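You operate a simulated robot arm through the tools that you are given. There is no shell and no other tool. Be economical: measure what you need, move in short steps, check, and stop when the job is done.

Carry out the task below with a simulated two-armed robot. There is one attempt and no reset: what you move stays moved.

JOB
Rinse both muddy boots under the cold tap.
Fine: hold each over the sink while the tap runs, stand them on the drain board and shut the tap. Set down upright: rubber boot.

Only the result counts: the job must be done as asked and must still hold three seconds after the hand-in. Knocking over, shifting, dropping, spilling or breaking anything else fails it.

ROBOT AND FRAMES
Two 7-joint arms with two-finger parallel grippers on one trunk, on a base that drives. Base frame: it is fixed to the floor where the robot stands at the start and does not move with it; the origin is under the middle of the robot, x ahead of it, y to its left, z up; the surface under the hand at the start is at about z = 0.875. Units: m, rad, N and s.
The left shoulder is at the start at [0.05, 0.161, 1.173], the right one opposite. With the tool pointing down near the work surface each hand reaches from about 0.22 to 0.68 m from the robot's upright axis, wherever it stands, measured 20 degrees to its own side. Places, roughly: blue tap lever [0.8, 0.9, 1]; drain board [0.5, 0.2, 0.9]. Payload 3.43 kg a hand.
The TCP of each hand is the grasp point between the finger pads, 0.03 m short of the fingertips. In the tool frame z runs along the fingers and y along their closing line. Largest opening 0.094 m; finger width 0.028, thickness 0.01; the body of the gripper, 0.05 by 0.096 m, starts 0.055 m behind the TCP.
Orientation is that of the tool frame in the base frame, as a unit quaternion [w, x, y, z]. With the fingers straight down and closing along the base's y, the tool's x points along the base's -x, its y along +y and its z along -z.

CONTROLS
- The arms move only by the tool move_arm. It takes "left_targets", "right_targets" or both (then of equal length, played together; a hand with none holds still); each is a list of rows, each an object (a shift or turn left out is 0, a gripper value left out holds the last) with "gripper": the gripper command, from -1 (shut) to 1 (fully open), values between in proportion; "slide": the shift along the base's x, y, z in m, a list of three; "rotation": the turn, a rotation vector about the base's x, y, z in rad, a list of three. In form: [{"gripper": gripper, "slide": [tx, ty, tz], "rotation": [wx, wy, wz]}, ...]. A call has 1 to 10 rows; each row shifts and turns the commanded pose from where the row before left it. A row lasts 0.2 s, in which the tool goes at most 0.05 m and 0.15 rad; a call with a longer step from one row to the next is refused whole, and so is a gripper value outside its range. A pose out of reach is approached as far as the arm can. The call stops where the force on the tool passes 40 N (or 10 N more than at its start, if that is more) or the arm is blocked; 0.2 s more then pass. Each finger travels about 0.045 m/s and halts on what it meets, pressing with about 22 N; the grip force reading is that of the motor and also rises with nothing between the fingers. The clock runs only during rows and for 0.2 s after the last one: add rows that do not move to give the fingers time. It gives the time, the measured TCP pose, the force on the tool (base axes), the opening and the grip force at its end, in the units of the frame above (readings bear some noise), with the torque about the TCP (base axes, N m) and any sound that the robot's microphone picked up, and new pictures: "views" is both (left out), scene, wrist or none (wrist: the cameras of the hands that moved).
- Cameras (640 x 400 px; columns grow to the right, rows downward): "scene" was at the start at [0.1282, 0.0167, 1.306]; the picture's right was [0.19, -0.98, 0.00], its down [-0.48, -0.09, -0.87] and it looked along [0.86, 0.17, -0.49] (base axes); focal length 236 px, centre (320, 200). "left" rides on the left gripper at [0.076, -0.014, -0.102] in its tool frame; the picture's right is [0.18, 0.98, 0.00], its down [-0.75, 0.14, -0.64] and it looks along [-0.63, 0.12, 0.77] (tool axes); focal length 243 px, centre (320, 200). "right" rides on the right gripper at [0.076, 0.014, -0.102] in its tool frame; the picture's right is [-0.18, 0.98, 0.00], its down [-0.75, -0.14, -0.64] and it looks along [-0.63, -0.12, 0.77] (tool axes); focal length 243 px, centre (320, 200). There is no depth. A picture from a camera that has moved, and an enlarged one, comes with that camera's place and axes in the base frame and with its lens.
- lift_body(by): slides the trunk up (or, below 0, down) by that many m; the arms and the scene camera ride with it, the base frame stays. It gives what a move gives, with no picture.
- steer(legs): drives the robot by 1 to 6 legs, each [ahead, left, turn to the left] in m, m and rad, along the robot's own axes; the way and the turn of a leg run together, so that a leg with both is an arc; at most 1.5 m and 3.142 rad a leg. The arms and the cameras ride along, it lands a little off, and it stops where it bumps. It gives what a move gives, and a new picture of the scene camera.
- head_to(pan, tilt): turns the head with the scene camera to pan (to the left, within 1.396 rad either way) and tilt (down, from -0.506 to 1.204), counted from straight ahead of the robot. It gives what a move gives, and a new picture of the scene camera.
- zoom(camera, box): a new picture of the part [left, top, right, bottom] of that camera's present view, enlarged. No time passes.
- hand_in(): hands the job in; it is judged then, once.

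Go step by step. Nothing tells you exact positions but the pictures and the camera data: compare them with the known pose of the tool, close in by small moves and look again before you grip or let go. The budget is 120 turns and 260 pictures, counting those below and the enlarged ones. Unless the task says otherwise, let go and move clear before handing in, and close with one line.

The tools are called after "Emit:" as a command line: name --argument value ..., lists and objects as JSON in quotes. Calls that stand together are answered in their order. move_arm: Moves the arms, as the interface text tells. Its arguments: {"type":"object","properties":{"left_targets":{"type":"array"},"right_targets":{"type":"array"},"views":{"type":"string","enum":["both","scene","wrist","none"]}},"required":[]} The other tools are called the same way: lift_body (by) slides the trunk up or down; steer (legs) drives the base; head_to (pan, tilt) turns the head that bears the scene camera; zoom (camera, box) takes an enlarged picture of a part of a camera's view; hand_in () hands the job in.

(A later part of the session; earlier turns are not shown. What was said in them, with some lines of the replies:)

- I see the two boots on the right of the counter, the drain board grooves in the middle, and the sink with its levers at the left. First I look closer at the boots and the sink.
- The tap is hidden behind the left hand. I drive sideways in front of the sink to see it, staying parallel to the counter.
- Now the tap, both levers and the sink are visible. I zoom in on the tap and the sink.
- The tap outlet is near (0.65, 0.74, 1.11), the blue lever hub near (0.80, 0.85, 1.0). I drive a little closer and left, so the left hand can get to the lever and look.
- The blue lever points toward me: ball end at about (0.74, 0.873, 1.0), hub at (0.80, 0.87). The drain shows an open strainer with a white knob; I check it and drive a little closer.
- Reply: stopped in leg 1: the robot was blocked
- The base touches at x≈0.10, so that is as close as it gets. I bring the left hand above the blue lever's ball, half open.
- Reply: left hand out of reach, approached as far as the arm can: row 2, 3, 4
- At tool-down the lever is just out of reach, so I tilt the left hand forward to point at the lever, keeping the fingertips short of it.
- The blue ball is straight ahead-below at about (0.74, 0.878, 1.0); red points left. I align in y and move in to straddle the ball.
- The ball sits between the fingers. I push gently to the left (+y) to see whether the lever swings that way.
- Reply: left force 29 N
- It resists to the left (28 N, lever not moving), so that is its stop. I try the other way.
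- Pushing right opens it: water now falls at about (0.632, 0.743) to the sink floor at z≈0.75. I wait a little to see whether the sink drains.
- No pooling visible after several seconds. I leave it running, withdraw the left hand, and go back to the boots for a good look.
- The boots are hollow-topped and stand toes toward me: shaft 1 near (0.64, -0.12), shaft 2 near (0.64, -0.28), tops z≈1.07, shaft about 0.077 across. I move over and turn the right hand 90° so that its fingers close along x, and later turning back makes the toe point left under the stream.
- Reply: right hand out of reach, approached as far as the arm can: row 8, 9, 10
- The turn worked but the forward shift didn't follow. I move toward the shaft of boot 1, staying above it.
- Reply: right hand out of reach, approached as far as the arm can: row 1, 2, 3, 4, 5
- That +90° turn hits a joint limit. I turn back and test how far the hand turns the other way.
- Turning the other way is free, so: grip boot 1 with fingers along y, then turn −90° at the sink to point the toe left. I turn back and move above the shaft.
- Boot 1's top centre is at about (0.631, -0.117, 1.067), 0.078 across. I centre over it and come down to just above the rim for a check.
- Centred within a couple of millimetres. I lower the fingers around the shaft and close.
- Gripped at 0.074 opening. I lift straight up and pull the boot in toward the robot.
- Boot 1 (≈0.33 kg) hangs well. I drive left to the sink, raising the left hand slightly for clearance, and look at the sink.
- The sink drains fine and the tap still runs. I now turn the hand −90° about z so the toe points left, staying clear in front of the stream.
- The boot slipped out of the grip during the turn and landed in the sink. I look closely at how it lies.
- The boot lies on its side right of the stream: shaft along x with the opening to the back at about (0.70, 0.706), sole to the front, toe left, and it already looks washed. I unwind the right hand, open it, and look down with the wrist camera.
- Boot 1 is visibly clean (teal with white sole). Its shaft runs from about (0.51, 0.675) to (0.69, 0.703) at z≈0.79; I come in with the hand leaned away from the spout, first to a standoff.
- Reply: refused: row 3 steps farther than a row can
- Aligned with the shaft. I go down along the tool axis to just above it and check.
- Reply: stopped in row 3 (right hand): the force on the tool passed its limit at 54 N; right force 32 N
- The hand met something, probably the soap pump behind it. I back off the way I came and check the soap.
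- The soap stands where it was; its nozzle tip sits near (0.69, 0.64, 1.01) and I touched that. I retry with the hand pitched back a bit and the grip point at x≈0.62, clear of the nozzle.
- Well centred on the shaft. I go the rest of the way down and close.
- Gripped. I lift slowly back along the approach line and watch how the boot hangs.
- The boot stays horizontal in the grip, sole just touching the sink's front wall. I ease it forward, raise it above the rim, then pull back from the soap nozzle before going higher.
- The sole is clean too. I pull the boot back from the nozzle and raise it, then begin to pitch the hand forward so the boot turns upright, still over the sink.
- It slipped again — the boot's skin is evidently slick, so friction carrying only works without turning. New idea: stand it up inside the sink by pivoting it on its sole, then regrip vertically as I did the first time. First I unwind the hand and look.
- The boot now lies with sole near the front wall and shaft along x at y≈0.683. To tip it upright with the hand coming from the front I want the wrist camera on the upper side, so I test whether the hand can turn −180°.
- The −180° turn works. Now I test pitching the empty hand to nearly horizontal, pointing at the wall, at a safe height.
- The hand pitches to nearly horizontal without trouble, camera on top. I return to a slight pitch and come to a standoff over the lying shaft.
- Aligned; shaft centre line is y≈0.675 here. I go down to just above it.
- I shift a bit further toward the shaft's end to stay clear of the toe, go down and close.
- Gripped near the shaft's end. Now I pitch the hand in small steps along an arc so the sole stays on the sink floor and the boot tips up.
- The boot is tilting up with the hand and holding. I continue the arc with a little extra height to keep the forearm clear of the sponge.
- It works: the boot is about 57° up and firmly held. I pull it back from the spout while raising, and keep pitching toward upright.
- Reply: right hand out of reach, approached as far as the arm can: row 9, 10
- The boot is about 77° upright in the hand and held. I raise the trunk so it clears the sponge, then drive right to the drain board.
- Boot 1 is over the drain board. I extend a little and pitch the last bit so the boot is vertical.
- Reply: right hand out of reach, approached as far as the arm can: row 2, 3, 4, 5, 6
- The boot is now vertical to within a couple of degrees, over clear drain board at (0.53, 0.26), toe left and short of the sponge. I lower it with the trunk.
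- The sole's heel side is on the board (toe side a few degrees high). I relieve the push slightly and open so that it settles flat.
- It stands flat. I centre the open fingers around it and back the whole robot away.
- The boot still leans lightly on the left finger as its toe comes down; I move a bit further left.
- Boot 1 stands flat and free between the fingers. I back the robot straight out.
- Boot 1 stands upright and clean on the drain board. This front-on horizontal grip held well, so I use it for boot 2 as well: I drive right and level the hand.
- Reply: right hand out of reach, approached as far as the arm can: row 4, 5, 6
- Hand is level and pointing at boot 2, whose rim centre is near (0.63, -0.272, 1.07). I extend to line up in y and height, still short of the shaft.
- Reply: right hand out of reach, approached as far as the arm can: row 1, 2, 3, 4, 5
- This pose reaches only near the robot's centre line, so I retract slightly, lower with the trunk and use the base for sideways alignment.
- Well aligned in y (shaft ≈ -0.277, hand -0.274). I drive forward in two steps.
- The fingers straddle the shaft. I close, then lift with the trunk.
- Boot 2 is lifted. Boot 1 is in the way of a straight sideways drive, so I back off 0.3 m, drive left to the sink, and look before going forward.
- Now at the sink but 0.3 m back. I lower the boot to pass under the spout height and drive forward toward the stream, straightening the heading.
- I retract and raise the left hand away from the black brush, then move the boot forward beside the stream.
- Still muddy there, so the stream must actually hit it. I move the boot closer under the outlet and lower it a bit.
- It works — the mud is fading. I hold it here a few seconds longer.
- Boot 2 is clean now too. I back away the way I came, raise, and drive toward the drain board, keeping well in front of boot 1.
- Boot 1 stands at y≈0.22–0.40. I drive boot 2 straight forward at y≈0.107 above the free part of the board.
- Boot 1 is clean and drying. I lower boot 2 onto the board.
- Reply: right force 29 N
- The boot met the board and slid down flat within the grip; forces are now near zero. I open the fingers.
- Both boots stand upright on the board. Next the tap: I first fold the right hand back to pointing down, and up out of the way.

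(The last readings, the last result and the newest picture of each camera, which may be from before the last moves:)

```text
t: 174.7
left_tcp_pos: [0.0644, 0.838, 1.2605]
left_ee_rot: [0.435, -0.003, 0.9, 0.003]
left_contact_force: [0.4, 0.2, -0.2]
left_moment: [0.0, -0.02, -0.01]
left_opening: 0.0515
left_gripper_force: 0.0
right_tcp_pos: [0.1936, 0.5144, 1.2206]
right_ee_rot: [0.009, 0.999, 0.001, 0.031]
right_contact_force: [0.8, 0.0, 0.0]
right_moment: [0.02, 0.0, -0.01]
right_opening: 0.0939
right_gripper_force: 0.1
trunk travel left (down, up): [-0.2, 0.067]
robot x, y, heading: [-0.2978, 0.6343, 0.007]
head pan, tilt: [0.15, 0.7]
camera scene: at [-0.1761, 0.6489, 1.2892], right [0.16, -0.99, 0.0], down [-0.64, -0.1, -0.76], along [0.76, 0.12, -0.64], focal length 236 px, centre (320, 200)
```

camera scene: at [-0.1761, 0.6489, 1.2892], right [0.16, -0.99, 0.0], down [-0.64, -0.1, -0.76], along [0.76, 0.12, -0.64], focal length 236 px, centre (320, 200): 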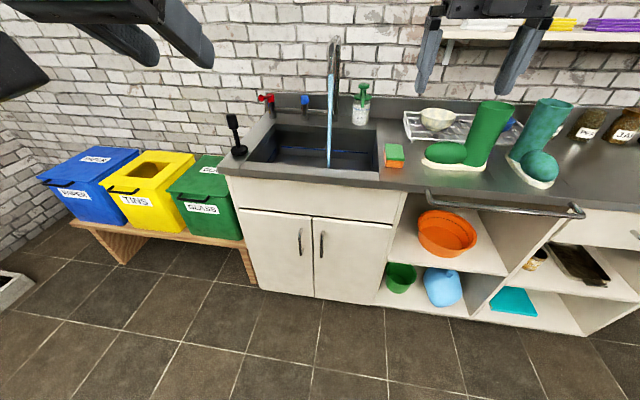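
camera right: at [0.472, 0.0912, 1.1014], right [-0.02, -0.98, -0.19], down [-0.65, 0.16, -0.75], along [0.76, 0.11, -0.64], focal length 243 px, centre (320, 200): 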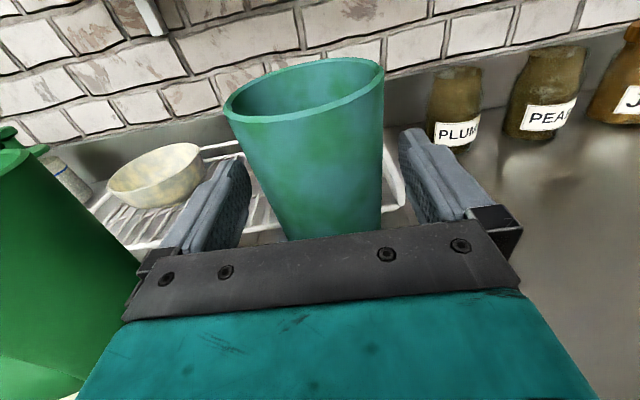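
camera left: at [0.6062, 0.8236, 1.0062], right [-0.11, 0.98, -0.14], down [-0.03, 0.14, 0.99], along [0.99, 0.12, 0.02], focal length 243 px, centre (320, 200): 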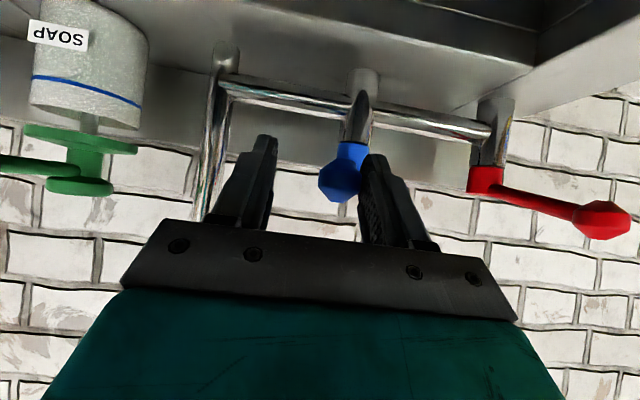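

Both boots stand nicely. I drive forward to reach the lever with the left hand.

Emit:
steer --legs '[[0.385, 0, -0.005]]'

Emit:
move_arm --left_targets '[{"slide": [0.03, 0.008, -0.03]}, {"slide": [0.03, 0.008, -0.03]}, {"slide": [0.03, 0.008, -0.03]}, {"slide": [0.03, 0.008, -0.03]}, {"slide": [0.03, 0, -0.03]}, {}]' --views "both"

```text
t: 177.2
left_tcp_pos: [0.4662, 0.8389, 1.2586]
left_ee_rot: [0.435, -0.003, 0.9, 0.002]
left_contact_force: [0.7, -0.1, -0.8]
left_moment: [-0.06, -0.02, 0.01]
left_opening: 0.0519
left_gripper_force: 0.0
right_tcp_pos: [0.5964, 0.5142, 1.2199]
right_ee_rot: [0.009, 0.999, 0.0, 0.031]
right_contact_force: [-0.1, 0.6, 0.7]
right_moment: [-0.01, 0.05, 0.02]
right_opening: 0.0939
right_gripper_force: 0.1
trunk travel left (down, up): [-0.2, 0.067]
robot x, y, heading: [0.1029, 0.6374, 0.004]
head pan, tilt: [0.15, 0.7]
camera scene: at [0.2267, 0.6505, 1.2891], right [0.15, -0.99, 0.0], down [-0.64, -0.1, -0.76], along [0.76, 0.12, -0.64], focal length 236 px, centre (320, 200)
```

scene: 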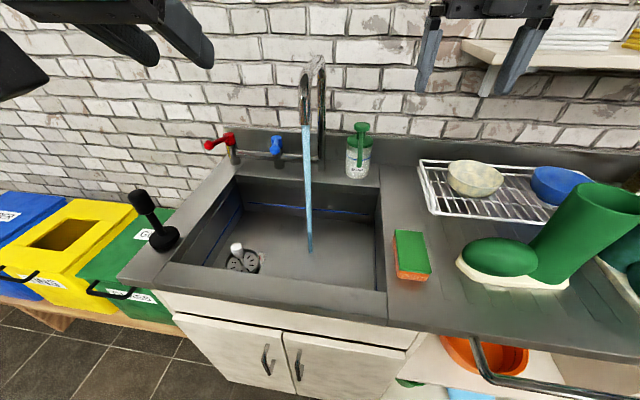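

```text
t: 178.6
left_tcp_pos: [0.6165, 0.8661, 1.1098]
left_ee_rot: [0.435, -0.002, 0.901, 0.002]
left_contact_force: [-0.1, 0.1, 0.9]
left_moment: [0.02, 0.0, 0.0]
left_opening: 0.0518
left_gripper_force: 0.0
right_tcp_pos: [0.5972, 0.5154, 1.2212]
right_ee_rot: [0.009, 0.999, -0.001, 0.033]
right_contact_force: [0.1, 0.2, -0.4]
right_moment: [-0.02, 0.01, -0.01]
right_opening: 0.0939
right_gripper_force: 0.1
trunk travel left (down, up): [-0.2, 0.067]
robot x, y, heading: [0.1046, 0.6404, 0.007]
head pan, tilt: [0.15, 0.7]
camera scene: at [0.2258, 0.6506, 1.2893], right [0.15, -0.99, 0.0], down [-0.64, -0.1, -0.77], along [0.76, 0.12, -0.64], focal length 236 px, centre (320, 200)
camera left: at [0.4884, 0.8517, 1.1143], right [-0.12, 0.98, -0.14], down [-0.04, 0.14, 0.99], along [0.99, 0.13, 0.02], focal length 243 px, centre (320, 200)
```

scene: 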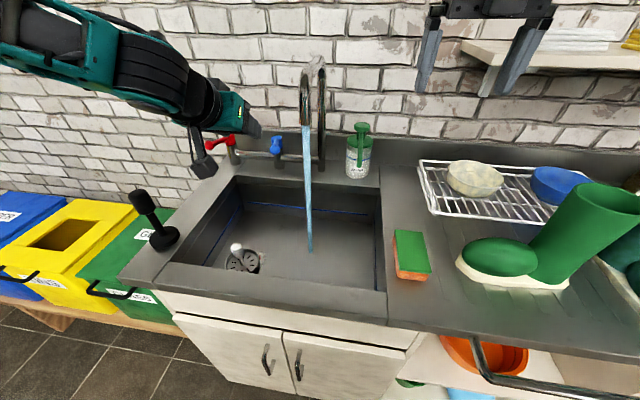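
left: 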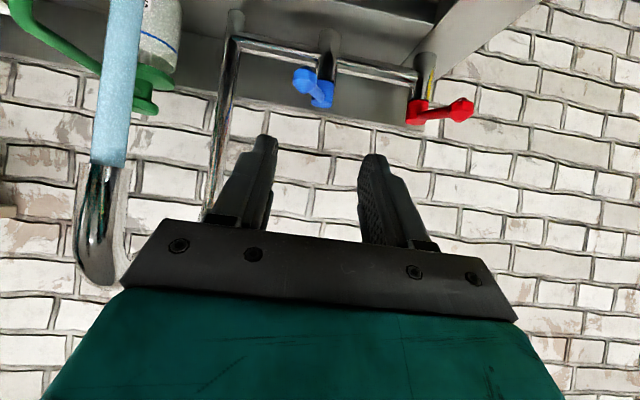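

The blue ball is now at about (0.742, 0.850, 1.0). I straddle it and push it back left until it stops.

Emit:
move_arm --left_targets '[{"slide": [0.02, -0.016, -0.02]}, {"slide": [0.03, 0, -0.03]}, {"slide": [0.03, 0, -0.03]}, {"slide": [0.035, 0, -0.026]}, {}]' --views "wrist"

Emit:
move_arm --left_targets '[{"slide": [0, 0.014, 0]}, {"slide": [0, 0.01, 0]}, {"slide": [0, 0.01, 0]}, {"slide": [0, 0.008, 0]}, {}]' --views "both"

```text
t: 179.8
left_tcp_pos: [0.732, 0.8548, 1.0031]
left_ee_rot: [0.435, -0.003, 0.9, 0.003]
left_contact_force: [0.5, -0.2, -0.2]
left_moment: [-0.01, -0.01, 0.0]
left_opening: 0.0516
left_gripper_force: 0.2
right_tcp_pos: [0.5961, 0.5155, 1.221]
right_ee_rot: [0.007, 0.999, 0.0, 0.033]
right_contact_force: [0.4, -0.2, 0.0]
right_moment: [0.0, -0.01, 0.02]
right_opening: 0.0942
right_gripper_force: 0.2
trunk travel left (down, up): [-0.2, 0.067]
robot x, y, heading: [0.1068, 0.6358, 0.007]
head pan, tilt: [0.15, 0.7]
camera left: at [0.6031, 0.8393, 1.0082], right [-0.12, 0.98, -0.14], down [-0.04, 0.14, 0.99], along [0.99, 0.12, 0.02], focal length 243 px, centre (320, 200)
```

left: 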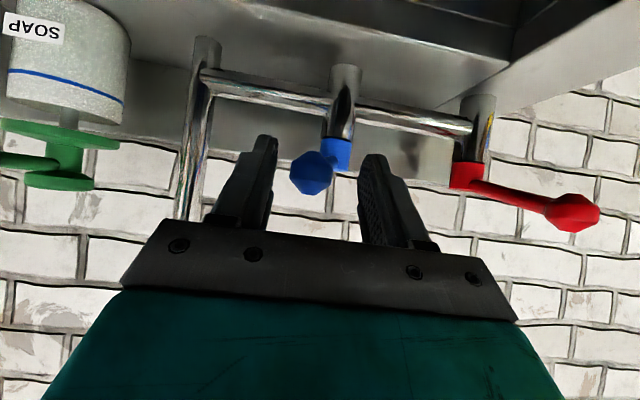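

```text
t: 181.0
left_tcp_pos: [0.7323, 0.8944, 1.0049]
left_ee_rot: [0.435, -0.001, 0.9, 0.002]
left_contact_force: [-0.1, -8.9, -0.3]
left_moment: [-0.09, 0.06, -0.13]
left_opening: 0.0563
left_gripper_force: 4.2
right_tcp_pos: [0.5968, 0.5146, 1.2221]
right_ee_rot: [0.008, 0.999, 0.0, 0.032]
right_contact_force: [-0.2, 0.2, 0.3]
right_moment: [-0.01, 0.01, -0.02]
right_opening: 0.094
right_gripper_force: 0.1
trunk travel left (down, up): [-0.2, 0.067]
robot x, y, heading: [0.1045, 0.6393, 0.0]
head pan, tilt: [0.15, 0.7]
camera scene: at [0.2263, 0.6495, 1.2892], right [0.15, -0.99, 0.0], down [-0.64, -0.1, -0.77], along [0.76, 0.12, -0.64], focal length 236 px, centre (320, 200)
camera left: at [0.603, 0.8799, 1.009], right [-0.12, 0.98, -0.14], down [-0.04, 0.14, 0.99], along [0.99, 0.12, 0.02], focal length 243 px, centre (320, 200)
```

scene: 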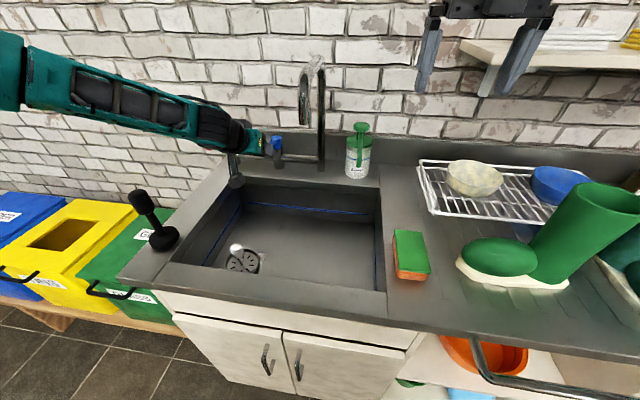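
left: 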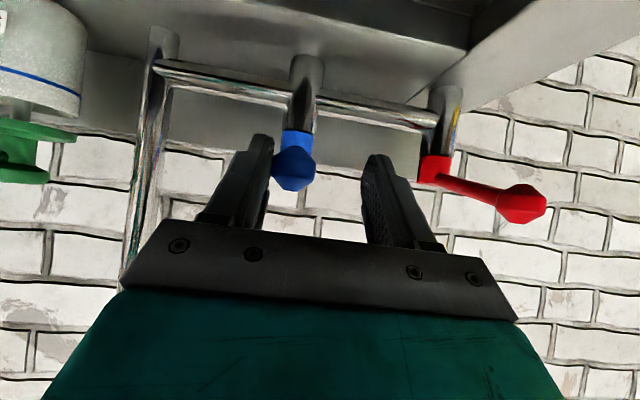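

The water is off and the lever is at its stop. I recentre the fingers, withdraw along the same line, and back away.

Emit:
move_arm --left_targets '[{"slide": [0, -0.013, 0]}, {"slide": [-0.025, 0, 0.025]}, {"slide": [-0.03, 0, 0.03]}, {"slide": [-0.03, 0, 0.03]}, {"slide": [-0.035, 0, 0.03]}, {}]' --views "wrist"

Emit:
steer --legs '[[-0.4, 0, 0], [0, -0.35, 0]]'

Emit:
zoom --camera "scene" --box '[120, 60, 580, 260]'

```text
t: 182.4
left_tcp_pos: [0.6109, 0.8843, 1.1202]
left_ee_rot: [0.435, -0.003, 0.901, 0.003]
left_contact_force: [0.3, -0.7, -0.6]
left_moment: [-0.02, 0.03, -0.03]
left_opening: 0.0519
left_gripper_force: 0.0
right_tcp_pos: [0.5968, 0.5159, 1.2202]
right_ee_rot: [0.009, 0.999, 0.0, 0.032]
right_contact_force: [0.2, -0.3, 0.1]
right_moment: [0.0, 0.03, -0.02]
right_opening: 0.094
right_gripper_force: 0.1
trunk travel left (down, up): [-0.2, 0.067]
robot x, y, heading: [0.1036, 0.6387, 0.005]
head pan, tilt: [0.15, 0.7]
camera left: at [0.4818, 0.8689, 1.1249], right [-0.12, 0.98, -0.14], down [-0.03, 0.14, 0.99], along [0.99, 0.13, 0.02], focal length 243 px, centre (320, 200)
```

left: 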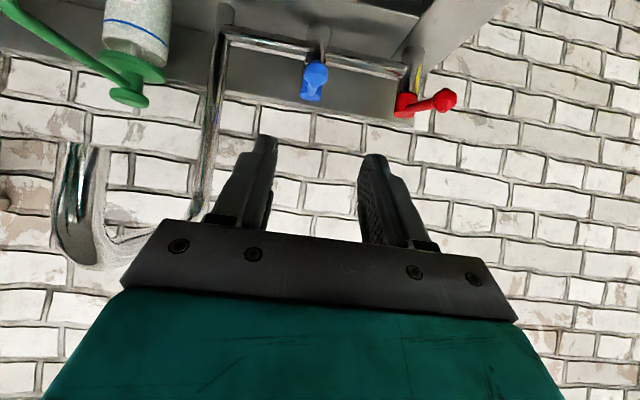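

```text
t: 188.3
left_tcp_pos: [0.203, 0.5216, 1.121]
left_ee_rot: [0.435, -0.002, 0.9, 0.002]
left_contact_force: [-0.9, -0.3, 0.3]
left_moment: [0.03, -0.02, -0.04]
left_opening: 0.0518
left_gripper_force: 0.0
right_tcp_pos: [0.1877, 0.1526, 1.2211]
right_ee_rot: [0.008, 0.999, -0.001, 0.033]
right_contact_force: [-0.1, 0.0, -0.8]
right_moment: [-0.01, -0.01, 0.01]
right_opening: 0.0939
right_gripper_force: 0.0
trunk travel left (down, up): [-0.2, 0.067]
robot x, y, heading: [-0.3042, 0.2746, 0.002]
head pan, tilt: [0.15, 0.7]
camera scene: at [-0.1826, 0.2878, 1.2892], right [0.15, -0.99, 0.0], down [-0.64, -0.1, -0.76], along [0.76, 0.12, -0.64], focal length 236 px, centre (320, 200)
```

scene: 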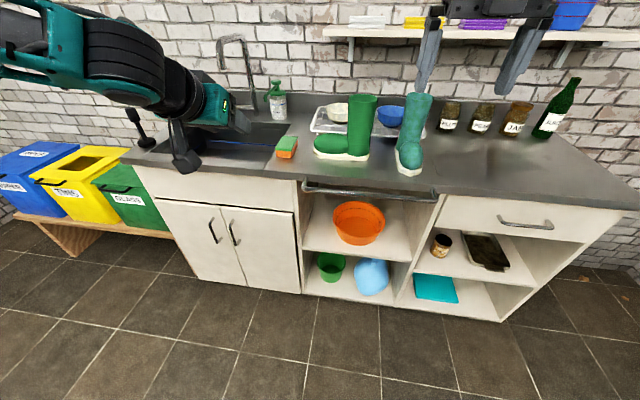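

```text
1.39 times, centred on (350, 160) of scene
camera zoom: at [-0.1826, 0.2878, 1.2892], right [0.15, -0.99, 0.0], down [-0.64, -0.1, -0.76], along [0.76, 0.12, -0.64], focal length 329 px, centre (278, 256)
```

zoom: 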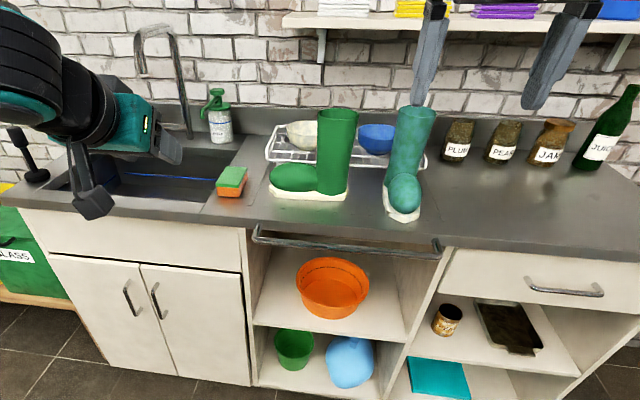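

Both boots are clean and upright on the drain board, the tap is shut, and I can see nothing else out of place. I hand in.

Emit:
hand_in

```text
The job is handed in.
```

I rinsed both boots under the cold tap, stood them upright on the drain board and shut the tap; boot 1 slipped from the grip into the sink twice, and a hand bumped the soap pump, which stayed in place.
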